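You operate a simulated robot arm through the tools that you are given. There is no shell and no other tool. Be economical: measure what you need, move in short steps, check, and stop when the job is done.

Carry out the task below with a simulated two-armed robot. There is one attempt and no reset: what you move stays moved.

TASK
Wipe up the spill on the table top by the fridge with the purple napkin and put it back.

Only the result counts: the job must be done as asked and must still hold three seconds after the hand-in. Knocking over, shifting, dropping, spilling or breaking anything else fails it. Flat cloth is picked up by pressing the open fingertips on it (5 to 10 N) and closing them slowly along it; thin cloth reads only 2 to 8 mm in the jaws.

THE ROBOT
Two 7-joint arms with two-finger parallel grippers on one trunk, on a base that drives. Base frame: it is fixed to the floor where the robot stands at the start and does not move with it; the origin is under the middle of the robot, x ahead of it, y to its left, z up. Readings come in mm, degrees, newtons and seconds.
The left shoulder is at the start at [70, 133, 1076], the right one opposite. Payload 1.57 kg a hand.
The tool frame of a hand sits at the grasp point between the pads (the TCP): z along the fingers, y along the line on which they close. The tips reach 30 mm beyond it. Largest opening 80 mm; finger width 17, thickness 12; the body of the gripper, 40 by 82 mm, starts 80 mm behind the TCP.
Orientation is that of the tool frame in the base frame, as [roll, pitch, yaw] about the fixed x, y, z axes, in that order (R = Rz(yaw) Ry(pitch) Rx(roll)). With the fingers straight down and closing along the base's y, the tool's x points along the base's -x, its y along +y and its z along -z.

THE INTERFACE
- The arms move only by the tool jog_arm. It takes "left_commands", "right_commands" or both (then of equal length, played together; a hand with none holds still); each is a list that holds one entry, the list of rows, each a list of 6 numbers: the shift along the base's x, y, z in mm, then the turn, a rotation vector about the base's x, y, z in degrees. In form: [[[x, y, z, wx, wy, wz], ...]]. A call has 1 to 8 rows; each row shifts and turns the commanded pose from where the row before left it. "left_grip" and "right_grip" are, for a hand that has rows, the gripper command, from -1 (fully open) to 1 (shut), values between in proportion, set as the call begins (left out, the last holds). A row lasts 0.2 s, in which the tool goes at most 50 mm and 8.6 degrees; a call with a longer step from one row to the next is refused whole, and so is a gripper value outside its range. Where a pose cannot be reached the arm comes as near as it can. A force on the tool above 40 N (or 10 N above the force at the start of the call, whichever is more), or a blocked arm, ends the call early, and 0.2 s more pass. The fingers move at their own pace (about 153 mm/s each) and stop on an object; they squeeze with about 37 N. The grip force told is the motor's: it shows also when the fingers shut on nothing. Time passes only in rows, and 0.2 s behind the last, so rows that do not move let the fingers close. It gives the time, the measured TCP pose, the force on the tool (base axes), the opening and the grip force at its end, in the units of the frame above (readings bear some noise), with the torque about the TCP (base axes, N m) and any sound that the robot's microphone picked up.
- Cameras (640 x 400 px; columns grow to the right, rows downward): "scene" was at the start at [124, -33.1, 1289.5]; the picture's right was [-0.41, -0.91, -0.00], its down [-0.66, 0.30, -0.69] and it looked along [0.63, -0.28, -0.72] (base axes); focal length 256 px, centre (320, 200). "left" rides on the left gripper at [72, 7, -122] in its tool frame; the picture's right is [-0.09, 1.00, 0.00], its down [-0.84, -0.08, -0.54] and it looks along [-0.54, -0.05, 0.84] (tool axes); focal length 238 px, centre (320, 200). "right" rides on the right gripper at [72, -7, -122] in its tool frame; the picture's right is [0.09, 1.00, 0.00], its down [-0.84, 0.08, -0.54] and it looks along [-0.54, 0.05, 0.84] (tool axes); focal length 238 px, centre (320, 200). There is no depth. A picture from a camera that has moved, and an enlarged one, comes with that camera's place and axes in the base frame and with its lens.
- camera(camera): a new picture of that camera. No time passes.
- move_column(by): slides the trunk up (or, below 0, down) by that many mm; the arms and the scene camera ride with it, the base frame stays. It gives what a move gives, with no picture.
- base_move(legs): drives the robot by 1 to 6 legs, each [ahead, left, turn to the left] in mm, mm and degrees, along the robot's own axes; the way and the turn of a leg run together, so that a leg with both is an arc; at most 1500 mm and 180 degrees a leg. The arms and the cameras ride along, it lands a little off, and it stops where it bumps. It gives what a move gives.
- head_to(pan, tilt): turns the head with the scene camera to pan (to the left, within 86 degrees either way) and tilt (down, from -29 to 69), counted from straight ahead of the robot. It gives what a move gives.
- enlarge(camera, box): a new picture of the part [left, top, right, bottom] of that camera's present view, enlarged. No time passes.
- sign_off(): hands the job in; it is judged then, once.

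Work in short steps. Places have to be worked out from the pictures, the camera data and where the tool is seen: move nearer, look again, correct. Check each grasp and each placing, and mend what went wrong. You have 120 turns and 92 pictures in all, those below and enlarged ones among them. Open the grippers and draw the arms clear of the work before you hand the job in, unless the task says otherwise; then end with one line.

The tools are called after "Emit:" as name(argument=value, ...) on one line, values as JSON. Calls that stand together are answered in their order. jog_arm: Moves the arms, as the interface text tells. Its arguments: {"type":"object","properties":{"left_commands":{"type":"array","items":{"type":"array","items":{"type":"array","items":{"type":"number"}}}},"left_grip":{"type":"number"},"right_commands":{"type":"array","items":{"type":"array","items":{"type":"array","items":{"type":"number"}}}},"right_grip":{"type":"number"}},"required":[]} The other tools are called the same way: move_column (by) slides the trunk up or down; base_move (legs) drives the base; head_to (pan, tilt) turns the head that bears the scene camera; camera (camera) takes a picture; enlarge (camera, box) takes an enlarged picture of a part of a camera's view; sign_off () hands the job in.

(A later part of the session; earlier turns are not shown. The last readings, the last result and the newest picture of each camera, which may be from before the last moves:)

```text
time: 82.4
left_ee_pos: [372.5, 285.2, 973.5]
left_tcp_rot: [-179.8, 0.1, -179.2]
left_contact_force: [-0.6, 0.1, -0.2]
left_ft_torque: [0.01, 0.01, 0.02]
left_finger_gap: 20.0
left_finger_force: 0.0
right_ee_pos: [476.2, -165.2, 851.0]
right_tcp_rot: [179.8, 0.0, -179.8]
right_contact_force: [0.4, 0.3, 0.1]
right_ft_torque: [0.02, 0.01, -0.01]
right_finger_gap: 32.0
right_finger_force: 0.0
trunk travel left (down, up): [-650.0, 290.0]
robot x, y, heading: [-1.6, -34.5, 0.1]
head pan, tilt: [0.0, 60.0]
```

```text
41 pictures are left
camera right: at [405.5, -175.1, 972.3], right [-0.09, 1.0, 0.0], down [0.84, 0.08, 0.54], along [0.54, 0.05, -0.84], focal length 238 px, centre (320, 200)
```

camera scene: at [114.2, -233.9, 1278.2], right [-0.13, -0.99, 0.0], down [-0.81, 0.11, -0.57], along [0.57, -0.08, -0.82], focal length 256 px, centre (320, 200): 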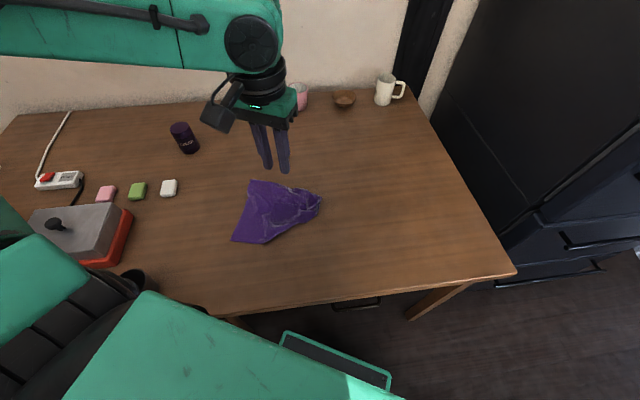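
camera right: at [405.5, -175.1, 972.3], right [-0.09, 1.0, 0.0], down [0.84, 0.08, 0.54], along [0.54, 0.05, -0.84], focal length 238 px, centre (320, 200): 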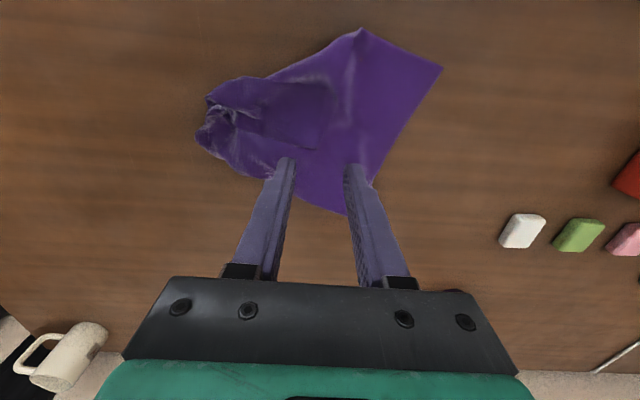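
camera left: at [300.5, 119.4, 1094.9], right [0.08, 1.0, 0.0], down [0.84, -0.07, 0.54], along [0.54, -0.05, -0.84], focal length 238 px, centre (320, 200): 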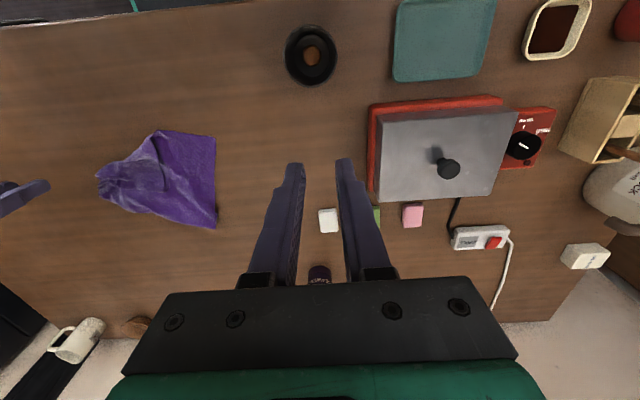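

The folded-back corner is at about (491,−165); I aim just inside it at (472,−193) and descend to just above.

Emit:
jog_arm(right_commands=[[[-2, -14, -25, 0, 0, 0], [-2, -14, -25, 0, 0, 0], [0, 0, -20, 0, 0, 0]]])

Emit:
camera(camera="right")

```text
time: 83.2
left_ee_pos: [372.3, 284.8, 973.0]
left_tcp_rot: [-179.8, 0.1, -179.1]
left_contact_force: [-0.2, -0.3, 0.1]
left_ft_torque: [-0.05, -0.02, -0.01]
left_finger_gap: 20.2
left_finger_force: 0.0
right_ee_pos: [472.4, -192.3, 780.2]
right_tcp_rot: [179.9, 0.0, -179.8]
right_contact_force: [-0.5, -0.1, -0.3]
right_ft_torque: [0.03, -0.01, 0.02]
right_finger_gap: 32.3
right_finger_force: 0.0
trunk travel left (down, up): [-650.0, 290.0]
robot x, y, heading: [-2.6, -33.2, 0.3]
head pan, tilt: [0.0, 60.0]
```

```text
40 pictures are left
camera right: at [401.8, -201.0, 902.7], right [-0.09, 1.0, 0.0], down [0.84, 0.08, 0.54], along [0.54, 0.05, -0.84], focal length 238 px, centre (320, 200)
```

right: 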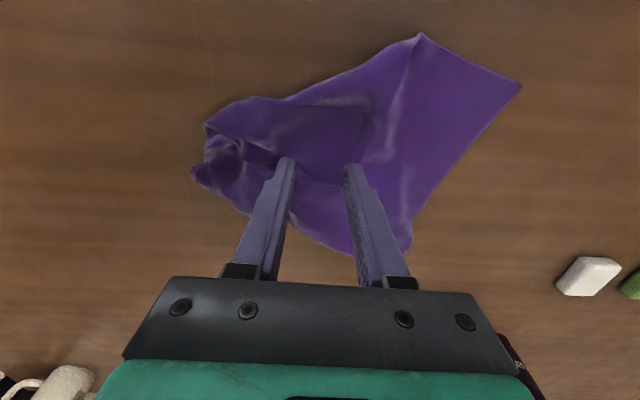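

Tips are just inside the flap corner. I nudge −x 6 mm and descend gently to contact.

Emit:
jog_arm(right_commands=[[[-6, 0, -6, 0, 0, 0], [0, 0, -6, 0, 0, 0], [0, 0, -4, 0, 0, 0], [0, 0, -4, 0, 0, 0], [0, 0, 0, 0, 0, 0]]])

```text
time: 84.4
left_ee_pos: [370.9, 284.4, 974.5]
left_tcp_rot: [-179.8, 0.1, -179.2]
left_contact_force: [0.4, 0.0, 0.0]
left_ft_torque: [-0.02, 0.03, 0.01]
left_finger_gap: 19.8
left_finger_force: 0.1
right_ee_pos: [464.4, -195.2, 762.8]
right_tcp_rot: [179.9, 0.0, -179.9]
right_contact_force: [-0.6, -0.2, 0.3]
right_ft_torque: [0.03, 0.02, -0.01]
right_finger_gap: 32.1
right_finger_force: 0.0
right hand out of reach, approached as far as the arm can: row 3
trunk travel left (down, up): [-650.0, 290.0]
robot x, y, heading: [-2.0, -30.9, 0.0]
head pan, tilt: [0.0, 60.0]
```

Emit:
jog_arm(right_commands=[[[0, 0, -3, 0, 0, 0], [0, 0, -3, 0, 0, 0], [0, 0, -2, 0, 0, 0], [0, 0, 0, 0, 0, 0]]])

Emit:
camera(camera="right")

```text
time: 85.4
left_ee_pos: [370.7, 285.2, 974.3]
left_tcp_rot: [-179.9, 0.1, -179.2]
left_contact_force: [1.2, -0.3, 0.5]
left_ft_torque: [-0.03, -0.04, 0.01]
left_finger_gap: 20.1
left_finger_force: 0.1
right_ee_pos: [460.7, -198.4, 757.6]
right_tcp_rot: [179.9, 0.0, -179.8]
right_contact_force: [-0.6, 0.9, 0.1]
right_ft_torque: [0.05, 0.01, -0.04]
right_finger_gap: 32.0
right_finger_force: 0.1
right hand out of reach, approached as far as the arm can: row 1
trunk travel left (down, up): [-650.0, 290.0]
robot x, y, heading: [-1.8, -34.0, 0.1]
head pan, tilt: [0.0, 60.0]
```

```text
39 pictures are left
camera right: at [389.5, -207.1, 880.4], right [-0.09, 1.0, 0.0], down [0.84, 0.08, 0.54], along [0.54, 0.05, -0.84], focal length 238 px, centre (320, 200)
```

right: 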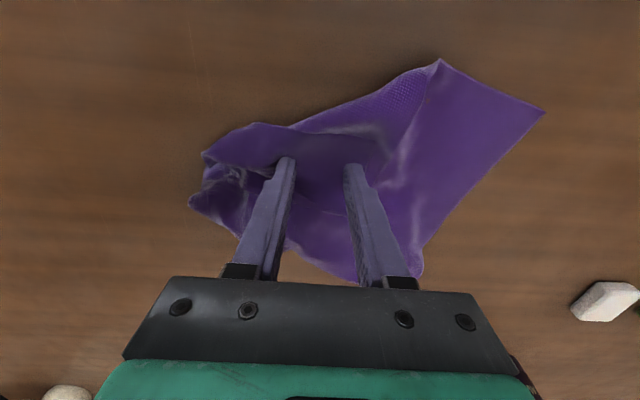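

The arm drifts slightly as it goes down, but the tips still sit on the flap. I continue down, compensating.

Emit:
jog_arm(right_commands=[[[2, 2, -2, 0, 0, 0], [1, 1, -2, 0, 0, 0], [0, 0, 0, 0, 0, 0]]])

```text
time: 86.2
left_ee_pos: [371.3, 284.3, 973.4]
left_tcp_rot: [-179.8, 0.1, -179.2]
left_contact_force: [-0.4, -0.1, 0.0]
left_ft_torque: [0.0, 0.02, -0.02]
left_finger_gap: 20.0
left_finger_force: 0.0
right_ee_pos: [460.1, -197.6, 757.5]
right_tcp_rot: [179.9, 0.0, -179.9]
right_contact_force: [0.4, 0.4, -0.5]
right_ft_torque: [0.0, 0.02, -0.02]
right_finger_gap: 32.0
right_finger_force: 0.0
right hand out of reach, approached as far as the arm can: row 1
trunk travel left (down, up): [-650.0, 290.0]
robot x, y, heading: [-5.2, -36.6, -0.0]
head pan, tilt: [0.0, 60.0]
```

Stuck at that height by a joint limit; I lower the trunk a few mm instead, since the hand rides with it.

Emit:
move_column(by=-4)

```text
time: 86.7
left_ee_pos: [371.5, 283.7, 968.1]
left_tcp_rot: [-179.7, 0.0, -179.1]
left_contact_force: [0.4, 0.0, 0.6]
left_ft_torque: [-0.04, -0.01, -0.01]
left_finger_gap: 19.9
left_finger_force: 0.1
right_ee_pos: [460.3, -198.1, 754.0]
right_tcp_rot: [180.0, 0.0, -179.8]
right_contact_force: [-0.1, -0.4, 0.5]
right_ft_torque: [0.0, 0.04, 0.0]
right_finger_gap: 31.9
right_finger_force: 0.0
trunk travel left (down, up): [-646.0, 294.0]
robot x, y, heading: [-3.2, -36.8, 0.1]
head pan, tilt: [0.0, 60.0]
```

Emit:
move_column(by=-1.5)

Emit:
jog_arm(right_commands=[[[0, 0, 0, 0, 0, 0]]])

```text
time: 87.2
left_ee_pos: [371.1, 284.3, 967.2]
left_tcp_rot: [-179.8, 0.2, -179.3]
left_contact_force: [-0.1, 0.1, -0.8]
left_ft_torque: [-0.01, 0.0, 0.03]
left_finger_gap: 20.0
left_finger_force: 0.1
right_ee_pos: [459.7, -197.7, 753.0]
right_tcp_rot: [179.9, 0.1, -179.9]
right_contact_force: [0.7, 0.0, 4.3]
right_ft_torque: [-0.08, 0.0, 0.01]
right_finger_gap: 32.1
right_finger_force: 0.0
trunk travel left (down, up): [-645.0, 295.0]
robot x, y, heading: [-0.1, -33.6, 0.2]
head pan, tilt: [0.0, 60.0]
```

```text
time: 87.6
left_ee_pos: [370.6, 284.2, 969.2]
left_tcp_rot: [-179.8, 0.1, -179.1]
left_contact_force: [-0.4, 0.2, 0.3]
left_ft_torque: [0.0, 0.01, 0.01]
left_finger_gap: 20.1
left_finger_force: 0.1
right_ee_pos: [460.4, -198.4, 752.4]
right_tcp_rot: [179.9, 0.1, -180.0]
right_contact_force: [0.6, -1.1, 5.1]
right_ft_torque: [-0.12, -0.03, 0.01]
right_finger_gap: 32.0
right_finger_force: 0.2
trunk travel left (down, up): [-645.0, 295.0]
robot x, y, heading: [-2.5, -34.4, 0.3]
head pan, tilt: [0.0, 60.0]
```

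Contact at 5 N. I close slowly.

Emit:
jog_arm(right_commands=[[[0, 0, 0, 0, 0, 0], [0, 0, 0, 0, 0, 0]]], right_grip=0.4)

Emit:
jog_arm(right_commands=[[[0, 0, 0, 0, 0, 0], [0, 0, 0, 0, 0, 0]]], right_grip=0.6)

Emit:
jog_arm(right_commands=[[[0, 0, 0, 0, 0, 0], [0, 0, 0, 0, 0, 0]]], right_grip=0.8)

Emit:
jog_arm(right_commands=[[[0, 0, 0, 0, 0, 0], [0, 0, 0, 0, 0, 0]]], right_grip=1)

Emit:
camera(camera="right")

```text
time: 88.2
left_ee_pos: [370.3, 284.7, 969.4]
left_tcp_rot: [-179.9, 0.1, -179.2]
left_contact_force: [0.9, 0.6, 0.2]
left_ft_torque: [0.0, 0.05, 0.0]
left_finger_gap: 20.0
left_finger_force: 0.0
right_ee_pos: [460.0, -197.5, 751.5]
right_tcp_rot: [179.9, 0.1, -179.9]
right_contact_force: [0.8, 0.2, 5.9]
right_ft_torque: [-0.04, 0.0, 0.01]
right_finger_gap: 23.4
right_finger_force: 0.1
trunk travel left (down, up): [-645.0, 295.0]
robot x, y, heading: [-4.2, -33.2, -0.0]
head pan, tilt: [0.0, 60.0]
```

```text
time: 88.8
left_ee_pos: [369.9, 284.9, 967.8]
left_tcp_rot: [-179.8, 0.1, -179.2]
left_contact_force: [0.8, 0.4, -0.5]
left_ft_torque: [0.01, 0.01, 0.0]
left_finger_gap: 20.3
left_finger_force: 0.1
right_ee_pos: [458.7, -198.6, 752.6]
right_tcp_rot: [179.9, 0.2, -179.8]
right_contact_force: [0.0, -0.5, 7.0]
right_ft_torque: [-0.09, -0.02, -0.03]
right_finger_gap: 16.0
right_finger_force: 0.1
trunk travel left (down, up): [-645.0, 295.0]
robot x, y, heading: [-5.2, -30.7, 0.4]
head pan, tilt: [0.0, 60.0]
```

```text
time: 89.4
left_ee_pos: [369.4, 284.0, 968.7]
left_tcp_rot: [-179.8, 0.0, -179.2]
left_contact_force: [0.1, 0.4, 0.0]
left_ft_torque: [-0.01, -0.01, 0.02]
left_finger_gap: 20.2
left_finger_force: 0.0
right_ee_pos: [459.3, -199.0, 752.7]
right_tcp_rot: [179.9, 0.0, -179.9]
right_contact_force: [-0.3, -0.1, 7.1]
right_ft_torque: [-0.06, -0.01, -0.01]
right_finger_gap: 9.2
right_finger_force: 0.7
trunk travel left (down, up): [-645.0, 295.0]
robot x, y, heading: [-3.2, -32.7, -0.1]
head pan, tilt: [0.0, 60.0]
```

```text
time: 90.0
left_ee_pos: [369.8, 284.0, 969.0]
left_tcp_rot: [-179.8, 0.2, -179.1]
left_contact_force: [-0.3, 0.1, -0.4]
left_ft_torque: [0.01, -0.01, 0.0]
left_finger_gap: 19.9
left_finger_force: 0.1
right_ee_pos: [459.0, -199.6, 752.3]
right_tcp_rot: [179.9, 0.1, -179.9]
right_contact_force: [-0.5, -2.4, 7.5]
right_ft_torque: [-0.07, -0.03, 0.01]
right_finger_gap: 6.1
right_finger_force: 26.4
trunk travel left (down, up): [-645.0, 295.0]
robot x, y, heading: [-3.1, -32.3, 0.1]
head pan, tilt: [0.0, 60.0]
```

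```text
38 pictures are left
camera right: at [388.3, -207.3, 874.8], right [-0.09, 1.0, 0.0], down [0.84, 0.08, 0.54], along [0.54, 0.05, -0.84], focal length 238 px, centre (320, 200)
```

right: 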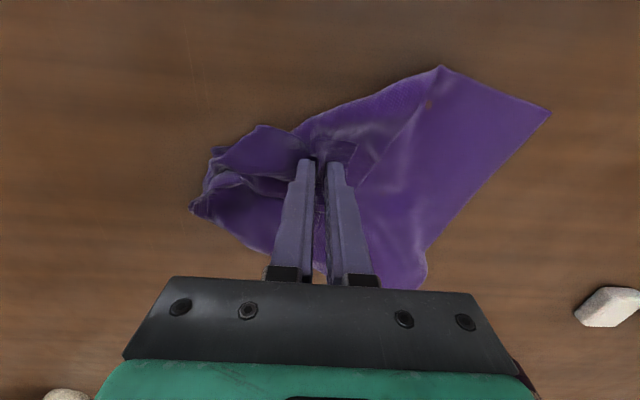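

The 6 mm gap means I caught several layers. I release, raise a little and look again.

Emit:
jog_arm(right_commands=[[[0, 0, 0, 0, 0, 0], [0, 0, 3, 0, 0, 0], [0, 0, 20, 0, 0, 0], [0, -10, 30, 0, 0, 0], [0, -20, 30, 0, 0, 0], [0, -30, 20, 0, 0, 0], [-10, -30, 20, 0, 0, 0], [-10, -30, 0, 0, 0, 0]]], right_grip=0.2)

Emit:
enlarge(camera="scene", box=[300, 90, 460, 190])

Emit:
camera(camera="right")

```text
time: 91.8
left_ee_pos: [370.5, 283.7, 967.5]
left_tcp_rot: [-179.8, 0.1, -179.2]
left_contact_force: [0.4, 0.0, 0.4]
left_ft_torque: [0.07, -0.02, -0.01]
left_finger_gap: 20.1
left_finger_force: 0.1
right_ee_pos: [440.5, -320.6, 877.2]
right_tcp_rot: [179.9, 0.0, -179.9]
right_contact_force: [-0.1, -0.4, -1.0]
right_ft_torque: [0.04, 0.01, -0.01]
right_finger_gap: 32.0
right_finger_force: 0.1
trunk travel left (down, up): [-645.0, 295.0]
robot x, y, heading: [-0.5, -32.3, 0.2]
head pan, tilt: [0.0, 60.0]
```

```text
4.00 times, centred on (380, 140) of scene
camera zoom: at [115.0, -34.3, 1266.6], right [0.0, -1.0, 0.0], down [-0.87, 0.0, -0.5], along [0.5, 0.0, -0.87], focal length 1026 px, centre (80, 440)
```

zoom: 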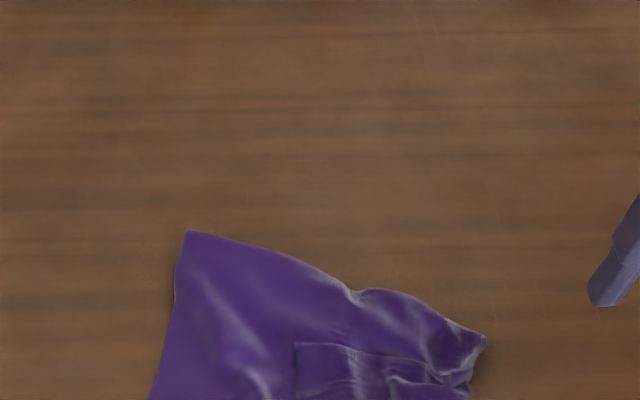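

```text
36 pictures are left
camera right: at [368.8, -329.6, 999.3], right [-0.09, 1.0, 0.0], down [0.84, 0.08, 0.54], along [0.54, 0.05, -0.84], focal length 238 px, centre (320, 200)
```

right: 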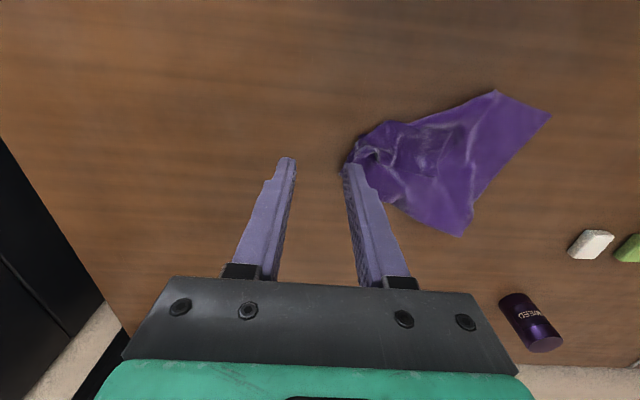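

I change tactic: hold the left edge at two points (near-left corner with the left hand, far end with the right), lift the sheet with the trunk so it unfolds by hanging, then lay it by driving. First I shift the base left so the right arm reaches comfortably.

Emit:
base_move(legs=[[0, 90, 0]])

Emit:
jog_arm(right_commands=[[[25, 5, 0, 0, 0, 0], [25, 10, -10, 0, 0, 0], [25, 15, -10, 0, 0, 0], [20, 20, -10, 0, 0, 0], [20, 20, -10, 0, 0, 0], [10, 25, -10, 0, 0, 0]]])

Emit:
camera(camera="right")

```text
time: 92.9
left_ee_pos: [369.8, 372.6, 968.1]
left_tcp_rot: [-179.7, 0.1, -179.3]
left_contact_force: [-0.2, 0.4, 0.1]
left_ft_torque: [0.0, 0.0, 0.0]
left_finger_gap: 20.3
left_finger_force: 0.1
right_ee_pos: [438.7, -232.5, 876.6]
right_tcp_rot: [179.8, 0.0, -179.9]
right_contact_force: [-0.5, -0.1, 0.0]
right_ft_torque: [0.0, -0.01, 0.02]
right_finger_gap: 32.1
right_finger_force: 0.0
trunk travel left (down, up): [-645.0, 295.0]
robot x, y, heading: [-2.3, 54.7, -0.1]
head pan, tilt: [0.0, 60.0]
```

```text
time: 94.3
left_ee_pos: [370.1, 372.9, 968.4]
left_tcp_rot: [-179.8, 0.0, -179.3]
left_contact_force: [0.4, -0.2, 0.4]
left_ft_torque: [-0.02, 0.04, 0.0]
left_finger_gap: 19.9
left_finger_force: 0.1
right_ee_pos: [535.3, -147.1, 836.2]
right_tcp_rot: [179.8, 0.2, -180.0]
right_contact_force: [-0.6, 0.4, 0.9]
right_ft_torque: [0.0, -0.03, -0.01]
right_finger_gap: 31.8
right_finger_force: 0.1
right hand out of reach, approached as far as the arm can: row 5, 6
trunk travel left (down, up): [-645.0, 295.0]
robot x, y, heading: [-3.0, 55.9, 0.4]
head pan, tilt: [0.0, 60.0]
```

```text
35 pictures are left
camera right: at [463.5, -156.4, 958.3], right [-0.09, 1.0, 0.0], down [0.83, 0.08, 0.55], along [0.54, 0.05, -0.84], focal length 238 px, centre (320, 200)
```

right: 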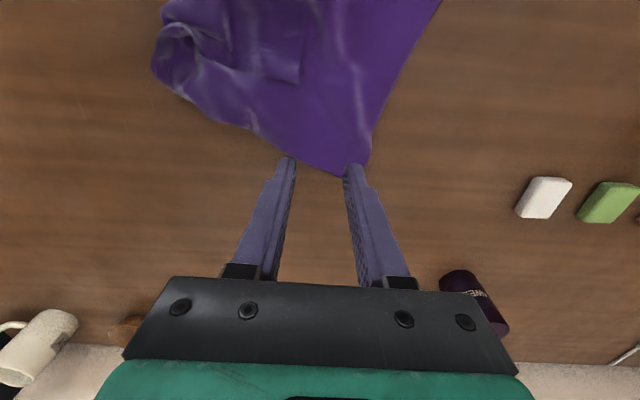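

The far tip of the left edge is at about (582,−112). I bring the left hand over to the near-left corner and step the right hand to (555,−135) lower.

Emit:
jog_arm(left_commands=[[[5, -48, 0, 0, 0, 0], [5, -48, 0, 0, 0, 0], [5, -48, 0, 0, 0, 0], [5, -48, 0, 0, 0, 0], [5, -48, 0, 0, 0, 0], [5, -48, 0, 0, 0, 0], [5, -48, 0, 0, 0, 0], [5, -48, 0, 0, 0, 0]]], right_commands=[[[4, 3, -8, 0, 0, 0], [4, 3, -8, 0, 0, 0], [4, 3, -8, 0, 0, 0], [4, 3, -8, 0, 0, 0], [4, 0, -8, 0, 0, 0], [0, 0, 0, 0, 0, 0], [0, 0, 0, 0, 0, 0], [0, 0, 0, 0, 0, 0]]], left_grip=0.1)

Emit:
camera(camera="left")

```text
time: 96.1
left_ee_pos: [383.6, 90.7, 963.3]
left_tcp_rot: [-179.8, 0.1, -179.1]
left_contact_force: [0.3, 0.4, -0.1]
left_ft_torque: [-0.05, 0.0, 0.01]
left_finger_gap: 36.0
left_finger_force: 0.2
left hand out of reach, approached as far as the arm can: row 6, 7, 8
right_ee_pos: [526.0, -151.0, 810.8]
right_tcp_rot: [179.8, 0.1, -179.8]
right_contact_force: [-0.5, 0.1, 0.1]
right_ft_torque: [0.01, 0.02, 0.03]
right_finger_gap: 32.0
right_finger_force: 0.1
right hand out of reach, approached as far as the arm can: row 1, 2, 3, 4, 5
trunk travel left (down, up): [-645.0, 295.0]
robot x, y, heading: [-2.0, 53.9, 0.1]
head pan, tilt: [0.0, 60.0]
```

```text
34 pictures are left
camera left: at [311.3, 95.9, 1084.5], right [0.08, 1.0, 0.0], down [0.84, -0.06, 0.54], along [0.54, -0.05, -0.84], focal length 238 px, centre (320, 200)
```

left: 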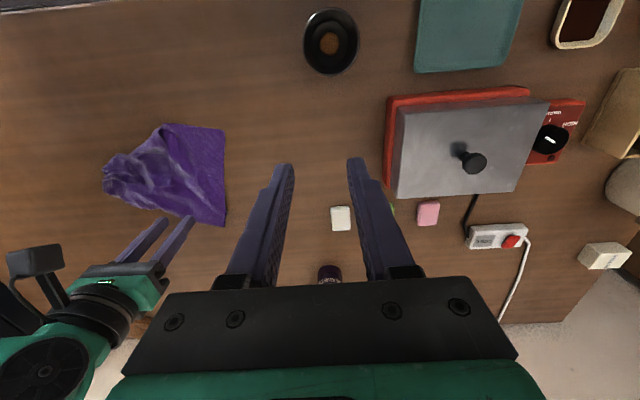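

Both hands are cramped inward here, so two-handed holding along x isn't practical. I'll use the left hand alone: retract the right arm, shift the base right, lift the napkin by its near-left corner so it hangs open, and re-lay it along the diagonal.

Emit:
jog_arm(right_commands=[[[-5, -10, 40, 0, 0, 0], [-20, -20, 30, 0, 0, 0], [-35, -20, 10, 0, 0, 0], [-40, -20, 5, 0, 0, 0], [-40, -20, 0, 0, 0, 0], [-40, -20, 0, 0, 0, 0], [-40, -10, 0, 0, 0, 0]]], right_grip=1)

Emit:
base_move(legs=[[0, -250, 0]])

Emit:
jog_arm(left_commands=[[[8, 25, -35, 0, 0, 0], [8, 20, -40, 0, 0, 0], [8, 15, -40, 0, 0, 0], [8, 15, -40, 0, 0, 0]]], left_grip=0.1)

Emit:
camera(camera="left")

```text
time: 97.7
left_ee_pos: [381.5, 91.3, 963.4]
left_tcp_rot: [-179.7, 0.2, -179.2]
left_contact_force: [-1.0, 0.5, -0.8]
left_ft_torque: [0.03, -0.02, -0.01]
left_finger_gap: 35.9
left_finger_force: 0.1
right_ee_pos: [306.2, -270.1, 897.8]
right_tcp_rot: [180.0, 0.1, -179.9]
right_contact_force: [-0.2, 0.0, -0.1]
right_ft_torque: [0.02, -0.03, 0.02]
right_finger_gap: 0.2
right_finger_force: 21.0
right hand out of reach, approached as far as the arm can: row 7
trunk travel left (down, up): [-645.0, 295.0]
robot x, y, heading: [-4.2, 55.4, 0.3]
head pan, tilt: [0.0, 60.0]
```

```text
time: 99.5
left_ee_pos: [382.7, -154.4, 962.9]
left_tcp_rot: [-179.7, 0.1, -179.2]
left_contact_force: [-0.2, -0.6, 0.3]
left_ft_torque: [0.02, -0.03, 0.03]
left_finger_gap: 36.0
left_finger_force: 0.1
right_ee_pos: [309.0, -515.2, 896.4]
right_tcp_rot: [179.7, 0.0, -179.9]
right_contact_force: [-0.1, -1.3, -0.5]
right_ft_torque: [0.03, -0.01, 0.01]
right_finger_gap: 0.1
right_finger_force: 21.4
trunk travel left (down, up): [-645.0, 295.0]
robot x, y, heading: [-5.8, -192.6, 0.0]
head pan, tilt: [0.0, 60.0]
```

```text
time: 100.5
left_ee_pos: [416.9, -77.7, 806.6]
left_tcp_rot: [-179.7, 0.2, -179.2]
left_contact_force: [0.5, 0.2, -1.0]
left_ft_torque: [-0.01, 0.01, 0.01]
left_finger_gap: 36.1
left_finger_force: 0.1
right_ee_pos: [308.7, -515.2, 897.2]
right_tcp_rot: [179.8, -0.1, 180.0]
right_contact_force: [0.3, 0.7, 0.0]
right_ft_torque: [0.01, 0.03, 0.02]
right_finger_gap: 0.1
right_finger_force: 20.7
trunk travel left (down, up): [-645.0, 295.0]
robot x, y, heading: [-2.2, -186.0, 0.2]
head pan, tilt: [0.0, 60.0]
```

```text
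33 pictures are left
camera left: at [344.7, -72.6, 927.4], right [0.08, 1.0, -0.01], down [0.84, -0.06, 0.54], along [0.54, -0.05, -0.84], focal length 238 px, centre (320, 200)
```

left: 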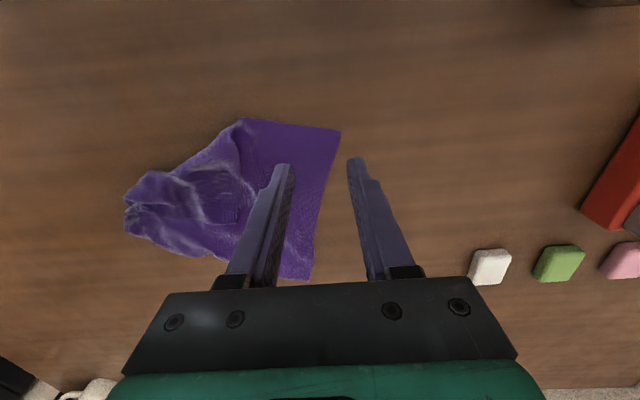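

The near-left corner is at (406,−62). I place the pinch at (426,−98) and descend to just above contact.

Emit:
jog_arm(left_commands=[[[9, -20, -25, 0, 0, 0], [0, 0, -20, 0, 0, 0], [0, 0, -6, 0, 0, 0], [0, 0, -2.5, 0, 0, 0], [0, 0, 0, 0, 0, 0]]])

Emit:
camera(camera="left")

```text
time: 101.7
left_ee_pos: [412.6, -81.1, 768.0]
left_tcp_rot: [-179.7, 0.2, -179.2]
left_contact_force: [0.1, 0.7, -0.2]
left_ft_torque: [0.01, 0.01, 0.05]
left_finger_gap: 35.9
left_finger_force: 0.2
left hand out of reach, approached as far as the arm can: row 1, 2, 4
right_ee_pos: [308.7, -515.3, 896.1]
right_tcp_rot: [179.8, 0.0, -179.9]
right_contact_force: [0.0, 0.4, -0.1]
right_ft_torque: [0.01, -0.02, -0.03]
right_finger_gap: 0.0
right_finger_force: 21.1
trunk travel left (down, up): [-645.0, 295.0]
robot x, y, heading: [-1.6, -187.0, 0.2]
head pan, tilt: [0.0, 60.0]
```

```text
32 pictures are left
camera left: at [340.6, -75.7, 888.9], right [0.08, 1.0, -0.01], down [0.84, -0.06, 0.55], along [0.54, -0.05, -0.84], focal length 238 px, centre (320, 200)
```

left: 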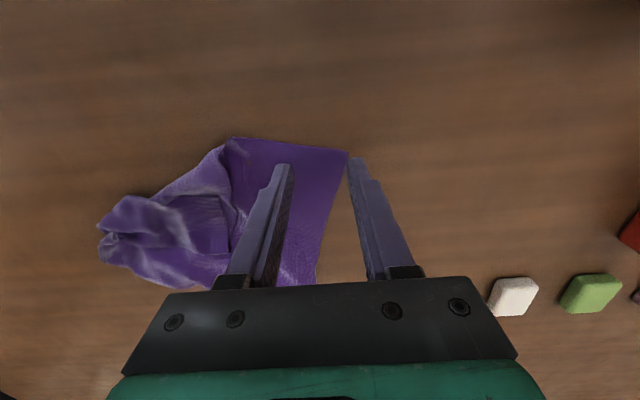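

The arm is at a joint limit in this posture. I raise the hand and lower the trunk 120 mm, which gives the arm a better working height.

Emit:
jog_arm(left_commands=[[[0, 5, 40, 0, 0, 0], [0, 5, 40, 0, 0, 0], [0, 5, 40, 0, 0, 0], [0, 0, 40, 0, 0, 0]]], right_commands=[[[0, 0, 25, 0, 0, 0], [0, 0, 25, 0, 0, 0], [0, 0, 25, 0, 0, 0], [0, 0, 25, 0, 0, 0]]])

Emit:
move_column(by=-130)

Emit:
camera(camera="scene")

```text
time: 102.7
left_ee_pos: [410.9, -67.3, 928.8]
left_tcp_rot: [-179.6, 0.1, -179.2]
left_contact_force: [-0.4, -0.6, 0.2]
left_ft_torque: [0.01, 0.0, -0.01]
left_finger_gap: 35.9
left_finger_force: 0.1
right_ee_pos: [309.4, -514.9, 997.4]
right_tcp_rot: [179.7, -0.2, -179.9]
right_contact_force: [0.2, 0.0, 0.8]
right_ft_torque: [0.02, -0.03, 0.0]
right_finger_gap: 0.0
right_finger_force: 21.7
trunk travel left (down, up): [-645.0, 295.0]
robot x, y, heading: [-1.0, -187.1, 0.2]
head pan, tilt: [0.0, 60.0]
```

```text
time: 104.3
left_ee_pos: [412.6, -68.4, 798.6]
left_tcp_rot: [-179.7, 0.1, -179.3]
left_contact_force: [-0.1, -0.7, 0.4]
left_ft_torque: [0.03, 0.02, 0.02]
left_finger_gap: 36.1
left_finger_force: 0.1
right_ee_pos: [310.4, -514.4, 865.9]
right_tcp_rot: [179.8, 0.0, -180.0]
right_contact_force: [0.3, -0.5, 0.7]
right_ft_torque: [-0.01, -0.03, -0.01]
right_finger_gap: 0.2
right_finger_force: 21.4
trunk travel left (down, up): [-515.0, 425.0]
robot x, y, heading: [-2.8, -185.4, -0.0]
head pan, tilt: [0.0, 60.0]
```

```text
31 pictures are left
camera scene: at [115.5, -190.4, 1136.6], right [0.0, -1.0, 0.0], down [-0.87, 0.0, -0.5], along [0.5, 0.0, -0.87], focal length 256 px, centre (320, 200)
```

scene: 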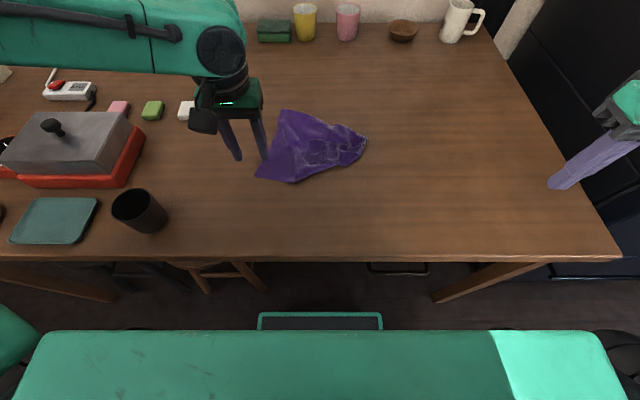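

Now I try the placement again: to (426,−98), down close to contact.

Emit:
jog_arm(left_commands=[[[7, -15, -15, 0, 0, 0], [7, -15, -15, 0, 0, 0], [0, 0, -10, 0, 0, 0], [0, 0, -5, 0, 0, 0], [0, 0, -2.2, 0, 0, 0], [0, 0, 0, 0, 0, 0]]])

Emit:
camera(camera="left")

```text
time: 105.7
left_ee_pos: [427.7, -97.9, 750.7]
left_tcp_rot: [-179.6, 0.2, -179.2]
left_contact_force: [0.8, -0.9, 2.6]
left_ft_torque: [0.05, 0.01, 0.0]
left_finger_gap: 35.5
left_finger_force: 0.0
right_ee_pos: [310.1, -515.3, 867.6]
right_tcp_rot: [179.8, -0.1, -179.9]
right_contact_force: [-0.2, -0.2, -0.1]
right_ft_torque: [-0.02, 0.03, -0.01]
right_finger_gap: 0.0
right_finger_force: 21.3
trunk travel left (down, up): [-515.0, 425.0]
robot x, y, heading: [-0.5, -186.4, 0.2]
head pan, tilt: [0.0, 60.0]
```

```text
30 pictures are left
camera left: at [355.1, -92.0, 872.8], right [0.08, 1.0, 0.0], down [0.84, -0.06, 0.54], along [0.54, -0.05, -0.84], focal length 238 px, centre (320, 200)
```

left: 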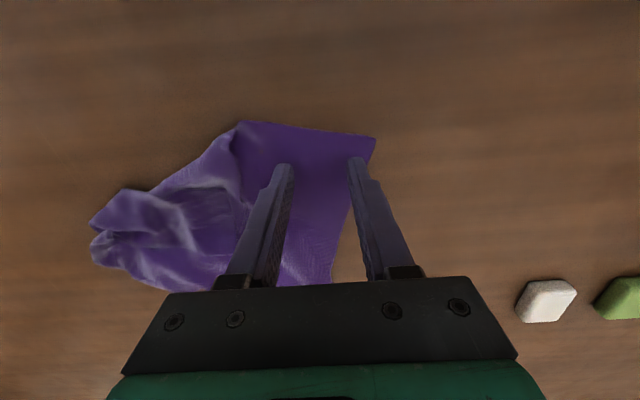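

Reach is fine now; contact 2.6 N. I press slightly more and close slowly.

Emit:
jog_arm(left_commands=[[[0, 0, -0.5, 0, 0, 0], [0, 0, 0, 0, 0, 0]]], left_grip=0.3)

Emit:
jog_arm(left_commands=[[[0, 0, 0, 0, 0, 0], [0, 0, 0, 0, 0, 0]]], left_grip=0.5)

Emit:
jog_arm(left_commands=[[[0, 0, -0.3, 0, 0, 0], [0, 0, 0, 0, 0, 0]]], left_grip=0.7)

Emit:
jog_arm(left_commands=[[[0, 0, 0, 0, 0, 0], [0, 0, 0, 0, 0, 0]]], left_grip=0.85)

Emit:
jog_arm(left_commands=[[[0, 0, 0, 0, 0, 0], [0, 0, 0, 0, 0, 0]]], left_grip=1)

Emit:
camera(camera="left")

```text
time: 106.3
left_ee_pos: [425.6, -97.5, 750.9]
left_tcp_rot: [-179.6, 0.2, -179.2]
left_contact_force: [1.9, -1.6, 5.9]
left_ft_torque: [0.1, -0.03, 0.04]
left_finger_gap: 27.2
left_finger_force: 0.0
right_ee_pos: [309.9, -514.9, 867.4]
right_tcp_rot: [179.8, 0.0, -179.9]
right_contact_force: [-0.3, -0.2, 0.9]
right_ft_torque: [0.03, 0.0, -0.01]
right_finger_gap: 0.0
right_finger_force: 21.0
trunk travel left (down, up): [-515.0, 425.0]
robot x, y, heading: [-2.8, -190.2, -0.0]
head pan, tilt: [0.0, 60.0]
```

```text
time: 106.9
left_ee_pos: [425.7, -96.7, 750.7]
left_tcp_rot: [-179.8, 0.3, -179.3]
left_contact_force: [0.0, -0.9, 6.0]
left_ft_torque: [0.1, 0.01, 0.0]
left_finger_gap: 18.8
left_finger_force: 0.0
right_ee_pos: [308.8, -514.6, 866.9]
right_tcp_rot: [179.9, 0.0, -180.0]
right_contact_force: [0.5, -0.3, 0.3]
right_ft_torque: [-0.03, 0.01, 0.01]
right_finger_gap: 0.0
right_finger_force: 21.4
trunk travel left (down, up): [-515.0, 425.0]
robot x, y, heading: [-4.6, -190.4, 0.1]
head pan, tilt: [0.0, 60.0]
```

```text
time: 107.5
left_ee_pos: [426.3, -97.3, 750.8]
left_tcp_rot: [-179.7, 0.2, -179.2]
left_contact_force: [1.5, -1.5, 10.0]
left_ft_torque: [0.03, -0.03, 0.01]
left_finger_gap: 11.0
left_finger_force: 0.0
right_ee_pos: [309.0, -514.9, 867.8]
right_tcp_rot: [179.8, 0.0, -179.9]
right_contact_force: [0.4, -0.3, 0.2]
right_ft_torque: [0.01, 0.04, -0.01]
right_finger_gap: 0.0
right_finger_force: 21.0
trunk travel left (down, up): [-515.0, 425.0]
robot x, y, heading: [-2.7, -189.7, -0.2]
head pan, tilt: [0.0, 60.0]
```

```text
time: 108.1
left_ee_pos: [426.1, -97.6, 750.6]
left_tcp_rot: [-179.6, 0.2, -179.2]
left_contact_force: [1.1, -1.0, 10.6]
left_ft_torque: [0.06, -0.03, -0.02]
left_finger_gap: 4.6
left_finger_force: 0.0
right_ee_pos: [310.0, -514.8, 866.9]
right_tcp_rot: [179.8, 0.0, -179.8]
right_contact_force: [-0.2, -0.2, -0.1]
right_ft_torque: [-0.02, 0.01, -0.03]
right_finger_gap: 0.0
right_finger_force: 21.1
trunk travel left (down, up): [-515.0, 425.0]
robot x, y, heading: [0.0, -191.3, 0.3]
head pan, tilt: [0.0, 60.0]
```

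```text
time: 108.7
left_ee_pos: [424.8, -95.8, 751.5]
left_tcp_rot: [-179.7, 0.2, -179.2]
left_contact_force: [0.0, 1.2, 12.5]
left_ft_torque: [0.11, 0.03, -0.03]
left_finger_gap: 1.8
left_finger_force: 23.1
right_ee_pos: [310.1, -515.8, 866.2]
right_tcp_rot: [179.8, 0.0, -179.9]
right_contact_force: [-0.7, 0.0, 0.0]
right_ft_torque: [-0.01, 0.0, 0.02]
right_finger_gap: 0.4
right_finger_force: 21.7
trunk travel left (down, up): [-515.0, 425.0]
robot x, y, heading: [-2.4, -189.6, -0.0]
head pan, tilt: [0.0, 60.0]
```

```text
29 pictures are left
camera left: at [353.8, -91.4, 872.5], right [0.08, 1.0, 0.0], down [0.84, -0.06, 0.55], along [0.54, -0.05, -0.84], focal length 238 px, centre (320, 200)
```

left: 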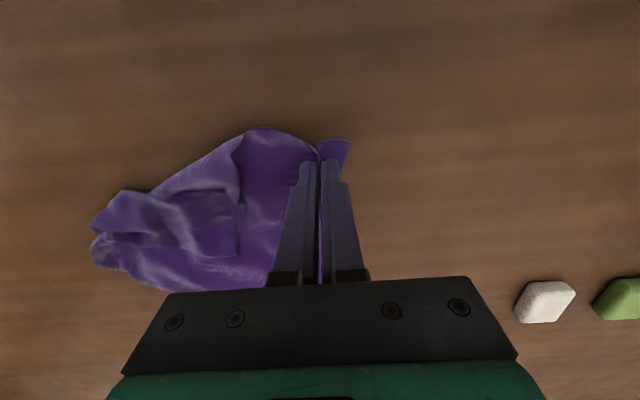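

A single layer near the corner is held. I lift with the trunk so the napkin hangs free.

Emit:
move_column(by=350)

Emit:
jog_arm(left_commands=[[[25, 0, 0, 0, 0, 0], [25, 0, 0, 0, 0, 0], [25, 0, 0, 0, 0, 0], [25, 0, 0, 0, 0, 0], [20, 0, 0, 0, 0, 0], [0, 0, 0, 0, 0, 0]]])

Emit:
head_to(pan=10, tilt=50)

Emit:
camera(camera="scene")

Emit:
camera(camera="left")

```text
time: 112.1
left_ee_pos: [426.6, -97.0, 1100.6]
left_tcp_rot: [-179.7, 0.1, -179.2]
left_contact_force: [0.2, 0.2, 0.0]
left_ft_torque: [0.02, 0.01, 0.02]
left_finger_gap: 1.8
left_finger_force: 24.0
right_ee_pos: [309.9, -513.8, 1216.3]
right_tcp_rot: [179.9, 0.0, -179.9]
right_contact_force: [0.1, 0.3, -0.4]
right_ft_torque: [0.01, 0.01, -0.02]
right_finger_gap: 0.0
right_finger_force: 21.6
trunk travel left (down, up): [-864.0, 75.0]
robot x, y, heading: [-0.9, -190.1, -0.0]
head pan, tilt: [0.0, 60.0]
```

```text
time: 113.5
left_ee_pos: [505.6, -60.5, 1109.7]
left_tcp_rot: [-179.6, 0.2, -179.2]
left_contact_force: [0.3, -0.9, -0.1]
left_ft_torque: [0.0, 0.0, 0.02]
left_finger_gap: 1.9
left_finger_force: 23.3
left hand out of reach, approached as far as the arm can: row 2, 3, 4, 5
right_ee_pos: [310.0, -515.1, 1217.5]
right_tcp_rot: [179.8, 0.0, -179.9]
right_contact_force: [-0.2, 0.7, -0.1]
right_ft_torque: [0.0, 0.03, 0.02]
right_finger_gap: 0.2
right_finger_force: 20.9
trunk travel left (down, up): [-864.0, 75.0]
robot x, y, heading: [0.0, -190.6, -0.0]
head pan, tilt: [0.0, 60.0]
```

```text
time: 114.2
left_ee_pos: [507.0, -59.1, 1108.1]
left_tcp_rot: [-179.7, 0.2, -179.1]
left_contact_force: [0.6, 0.4, -0.8]
left_ft_torque: [-0.01, 0.0, -0.02]
left_finger_gap: 1.8
left_finger_force: 23.4
right_ee_pos: [309.2, -514.2, 1217.5]
right_tcp_rot: [179.9, 0.0, -179.9]
right_contact_force: [-0.9, -0.1, 0.1]
right_ft_torque: [0.01, 0.03, 0.0]
right_finger_gap: 0.0
right_finger_force: 21.0
trunk travel left (down, up): [-864.0, 75.0]
robot x, y, heading: [-3.7, -191.6, 0.1]
head pan, tilt: [10.0, 50.0]
```

```text
28 pictures are left
camera scene: at [124.7, -177.1, 1499.1], right [0.18, -0.98, 0.0], down [-0.75, -0.13, -0.64], along [0.63, 0.11, -0.77], focal length 256 px, centre (320, 200)
```

scene: 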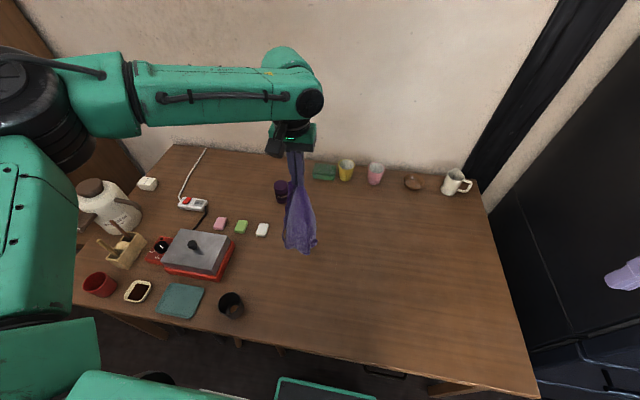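

```text
27 pictures are left
camera left: at [434.2, -54.1, 1230.5], right [0.08, 1.0, -0.01], down [0.84, -0.06, 0.55], along [0.54, -0.05, -0.84], focal length 238 px, centre (320, 200)
```

left: 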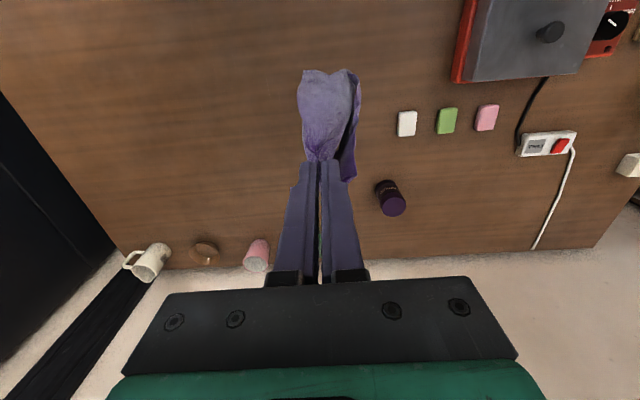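

The napkin hangs free from its corner. I retract the right hand to stay clear of the fridge, then drive so the hanging tip is above the far-right corner spot (≈619,−320).

Emit:
jog_arm(right_commands=[[[-30, 10, -20, 0, 0, 0], [-30, 10, -20, 0, 0, 0], [-30, 10, -20, 0, 0, 0], [-30, 10, -20, 0, 0, 0], [-20, 0, -20, 0, 0, 0]]])

Emit:
base_move(legs=[[60, -235, 0]])

Emit:
camera(camera="scene")

```text
time: 115.5
left_ee_pos: [506.8, -60.7, 1108.7]
left_tcp_rot: [-179.6, 0.2, -179.3]
left_contact_force: [0.0, 0.2, 0.6]
left_ft_torque: [0.03, 0.02, -0.02]
left_finger_gap: 1.9
left_finger_force: 23.5
right_ee_pos: [277.2, -509.3, 1199.7]
right_tcp_rot: [179.8, -0.1, -179.8]
right_contact_force: [-0.2, -1.4, 0.1]
right_ft_torque: [0.01, -0.03, 0.01]
right_finger_gap: 0.1
right_finger_force: 21.1
right hand out of reach, approached as far as the arm can: row 2, 3, 4, 5
trunk travel left (down, up): [-864.0, 75.0]
robot x, y, heading: [0.7, -187.4, 0.1]
head pan, tilt: [10.0, 50.0]
```

```text
time: 117.2
left_ee_pos: [565.5, -297.3, 1109.5]
left_tcp_rot: [-179.6, 0.3, -179.5]
left_contact_force: [0.2, -0.8, -0.3]
left_ft_torque: [-0.02, 0.0, -0.05]
left_finger_gap: 1.7
left_finger_force: 24.0
right_ee_pos: [336.7, -745.5, 1199.8]
right_tcp_rot: [179.9, -0.1, 179.8]
right_contact_force: [0.0, 0.4, 0.3]
right_ft_torque: [-0.04, -0.01, 0.01]
right_finger_gap: 0.0
right_finger_force: 21.2
trunk travel left (down, up): [-864.0, 75.0]
robot x, y, heading: [57.5, -428.2, 0.0]
head pan, tilt: [10.0, 50.0]
```

```text
26 pictures are left
camera scene: at [184.5, -411.9, 1499.2], right [0.17, -0.99, 0.0], down [-0.75, -0.13, -0.64], along [0.63, 0.11, -0.77], focal length 256 px, centre (320, 200)
```

scene: 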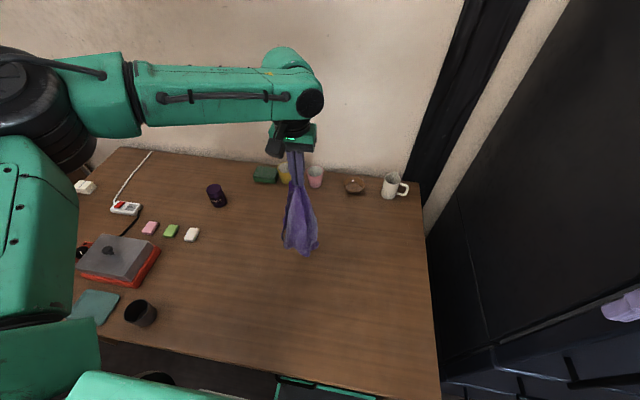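

The right hand is close to the fridge but untouched; moves from here carry it away. I lay the napkin along the diagonal by alternating base moves (back-left) and trunk lowering.

Emit:
base_move(legs=[[-66, 78, 0]])

Emit:
move_column(by=-45)

Emit:
base_move(legs=[[-58, 68, 0]])

Emit:
move_column(by=-70)

Emit:
base_move(legs=[[-45, 52, 0]])

Emit:
move_column(by=-95)

Emit:
base_move(legs=[[-20, 25, 0]])

Emit:
move_column(by=-80)

Emit:
camera(camera="scene")

```text
time: 118.4
left_ee_pos: [504.1, -225.1, 1108.5]
left_tcp_rot: [-179.8, 0.1, -179.7]
left_contact_force: [-0.5, -0.5, -1.1]
left_ft_torque: [0.01, -0.01, 0.01]
left_finger_gap: 1.5
left_finger_force: 23.8
right_ee_pos: [272.7, -674.9, 1197.3]
right_tcp_rot: [179.6, -0.2, 179.8]
right_contact_force: [0.0, -0.7, 1.0]
right_ft_torque: [0.03, 0.0, -0.01]
right_finger_gap: 0.1
right_finger_force: 21.2
trunk travel left (down, up): [-864.0, 75.0]
robot x, y, heading: [-6.2, -351.4, -0.6]
head pan, tilt: [10.0, 50.0]
```

```text
time: 119.3
left_ee_pos: [499.4, -221.8, 1065.4]
left_tcp_rot: [-179.5, 0.3, -179.6]
left_contact_force: [0.1, -0.8, -0.2]
left_ft_torque: [-0.01, 0.02, 0.01]
left_finger_gap: 1.7
left_finger_force: 23.9
right_ee_pos: [269.3, -670.2, 1154.8]
right_tcp_rot: [179.8, -0.1, 179.8]
right_contact_force: [-0.4, -0.4, -0.8]
right_ft_torque: [0.0, 0.01, 0.02]
right_finger_gap: 0.0
right_finger_force: 21.3
trunk travel left (down, up): [-820.0, 120.0]
robot x, y, heading: [-5.9, -352.4, -0.4]
head pan, tilt: [10.0, 50.0]
```

```text
time: 120.4
left_ee_pos: [446.6, -157.2, 1063.1]
left_tcp_rot: [-179.8, 0.2, -179.5]
left_contact_force: [0.4, -0.3, 0.1]
left_ft_torque: [0.0, 0.03, -0.01]
left_finger_gap: 1.7
left_finger_force: 23.4
right_ee_pos: [214.8, -605.6, 1152.9]
right_tcp_rot: [179.7, -0.2, 179.7]
right_contact_force: [-0.2, -0.1, -1.1]
right_ft_torque: [0.0, 0.04, 0.01]
right_finger_gap: 0.3
right_finger_force: 21.4
trunk travel left (down, up): [-820.0, 120.0]
robot x, y, heading: [-65.7, -285.1, -0.2]
head pan, tilt: [10.0, 50.0]
```

```text
time: 121.5
left_ee_pos: [444.4, -156.8, 994.7]
left_tcp_rot: [-179.8, 0.2, -179.6]
left_contact_force: [-0.7, -0.7, -0.1]
left_ft_torque: [0.01, 0.0, 0.0]
left_finger_gap: 1.6
left_finger_force: 23.7
right_ee_pos: [212.6, -603.2, 1083.7]
right_tcp_rot: [179.6, -0.2, 179.7]
right_contact_force: [-0.5, -0.2, 0.5]
right_ft_torque: [0.03, 0.04, -0.01]
right_finger_gap: 0.0
right_finger_force: 21.7
trunk travel left (down, up): [-750.0, 190.0]
robot x, y, heading: [-63.9, -285.1, -0.2]
head pan, tilt: [10.0, 50.0]
```

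```text
time: 122.5
left_ee_pos: [402.6, -105.6, 994.0]
left_tcp_rot: [-179.8, 0.1, -179.6]
left_contact_force: [0.2, -0.5, 0.2]
left_ft_torque: [0.01, 0.04, -0.02]
left_finger_gap: 1.9
left_finger_force: 23.9
right_ee_pos: [171.2, -554.3, 1082.6]
right_tcp_rot: [179.6, -0.3, 179.8]
right_contact_force: [0.3, 0.0, -0.4]
right_ft_torque: [0.03, -0.01, -0.01]
right_finger_gap: 0.0
right_finger_force: 20.8
trunk travel left (down, up): [-750.0, 190.0]
robot x, y, heading: [-110.4, -233.9, -0.0]
head pan, tilt: [10.0, 50.0]
```

```text
time: 123.8
left_ee_pos: [399.3, -102.7, 899.4]
left_tcp_rot: [-179.6, 0.3, -179.7]
left_contact_force: [0.0, 0.6, 0.0]
left_ft_torque: [-0.02, 0.01, -0.03]
left_finger_gap: 2.1
left_finger_force: 23.2
right_ee_pos: [169.6, -552.2, 989.7]
right_tcp_rot: [179.8, -0.1, 179.9]
right_contact_force: [-0.5, -0.1, 0.6]
right_ft_torque: [-0.01, -0.02, 0.01]
right_finger_gap: 0.1
right_finger_force: 21.1
trunk travel left (down, up): [-654.0, 286.0]
robot x, y, heading: [-109.6, -230.5, -0.3]
head pan, tilt: [10.0, 50.0]
```

```text
time: 124.6
left_ee_pos: [381.8, -81.0, 898.6]
left_tcp_rot: [-179.8, 0.0, -179.6]
left_contact_force: [-0.9, 0.0, 0.4]
left_ft_torque: [0.01, -0.02, 0.0]
left_finger_gap: 1.7
left_finger_force: 23.6
right_ee_pos: [151.9, -530.7, 987.7]
right_tcp_rot: [179.6, -0.3, 179.8]
right_contact_force: [0.2, -0.3, -0.4]
right_ft_torque: [0.02, 0.01, -0.04]
right_finger_gap: 0.0
right_finger_force: 21.5
trunk travel left (down, up): [-654.0, 286.0]
robot x, y, heading: [-128.2, -209.3, 0.0]
head pan, tilt: [10.0, 50.0]
```

```text
time: 125.8
left_ee_pos: [379.6, -79.7, 819.2]
left_tcp_rot: [-179.6, 0.3, -179.6]
left_contact_force: [-0.5, -0.3, -0.1]
left_ft_torque: [0.0, -0.02, -0.02]
left_finger_gap: 1.8
left_finger_force: 23.3
right_ee_pos: [150.9, -528.8, 910.2]
right_tcp_rot: [179.8, -0.1, 179.9]
right_contact_force: [-0.4, -0.1, -0.1]
right_ft_torque: [0.01, 0.0, -0.03]
right_finger_gap: 0.0
right_finger_force: 21.6
trunk travel left (down, up): [-574.0, 365.0]
robot x, y, heading: [-128.9, -208.8, -0.4]
head pan, tilt: [10.0, 50.0]
```

```text
25 pictures are left
camera scene: at [-2.3, -194.2, 1209.2], right [0.17, -0.99, 0.0], down [-0.75, -0.13, -0.64], along [0.63, 0.11, -0.77], focal length 256 px, centre (320, 200)
```

scene: 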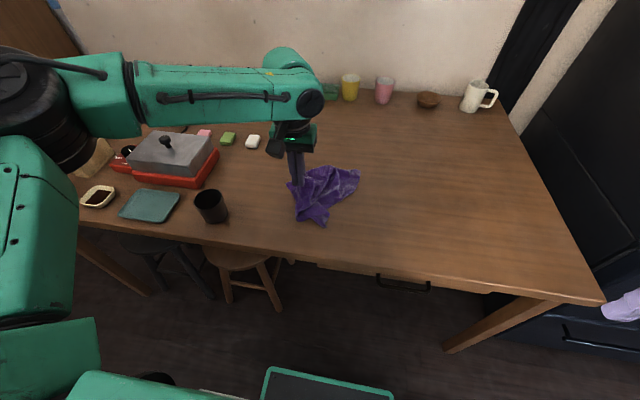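

I lower the rest and pull the corner a bit to take up slack, then look.

Emit:
move_column(by=-60)

Emit:
base_move(legs=[[-40, 45, 0]])

Emit:
enlarge(camera="scene", box=[240, 120, 432, 240])

Emit:
camera(camera="left")

```text
time: 126.8
left_ee_pos: [380.3, -79.4, 758.8]
left_tcp_rot: [-179.6, 0.1, -179.5]
left_contact_force: [-0.2, 0.4, -0.3]
left_ft_torque: [0.01, 0.0, -0.02]
left_finger_gap: 2.0
left_finger_force: 23.4
right_ee_pos: [149.7, -527.5, 848.6]
right_tcp_rot: [179.8, -0.2, 179.8]
right_contact_force: [0.7, -0.6, 0.0]
right_ft_torque: [0.0, -0.01, 0.01]
right_finger_gap: 0.0
right_finger_force: 21.4
trunk travel left (down, up): [-515.0, 425.0]
robot x, y, heading: [-127.7, -206.7, 0.2]
head pan, tilt: [10.0, 50.0]
```

```text
time: 127.7
left_ee_pos: [341.0, -34.0, 759.4]
left_tcp_rot: [-179.6, 0.2, -179.6]
left_contact_force: [0.1, 0.5, -0.4]
left_ft_torque: [0.01, -0.02, -0.04]
left_finger_gap: 1.7
left_finger_force: 23.4
right_ee_pos: [109.5, -482.6, 848.1]
right_tcp_rot: [179.8, 0.0, 179.8]
right_contact_force: [0.4, -0.2, 0.2]
right_ft_torque: [0.01, -0.02, 0.0]
right_finger_gap: 0.1
right_finger_force: 21.0
trunk travel left (down, up): [-515.0, 425.0]
robot x, y, heading: [-164.6, -164.5, -0.2]
head pan, tilt: [10.0, 50.0]
```

```text
3.33 times, centred on (336, 180) of scene
camera zoom: at [-41.6, -148.6, 1149.2], right [0.17, -0.99, 0.0], down [-0.75, -0.13, -0.64], along [0.63, 0.11, -0.77], focal length 855 px, centre (267, 267)
```

zoom: 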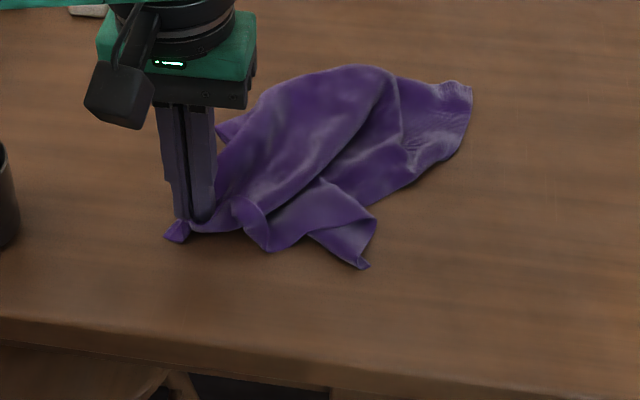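

```text
23 pictures are left
camera left: at [268.7, -28.0, 880.5], right [0.09, 1.0, -0.01], down [0.83, -0.07, 0.55], along [0.54, -0.05, -0.84], focal length 238 px, centre (320, 200)
```

left: 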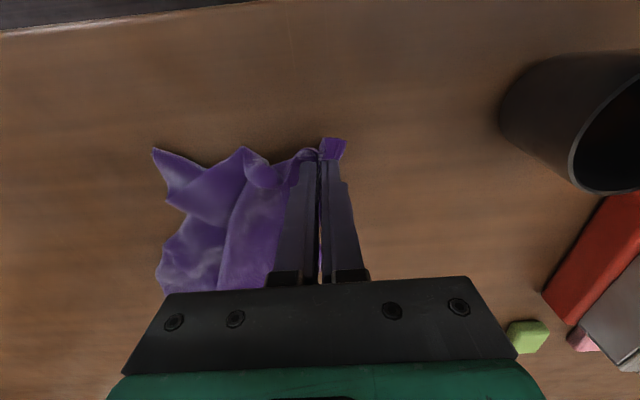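

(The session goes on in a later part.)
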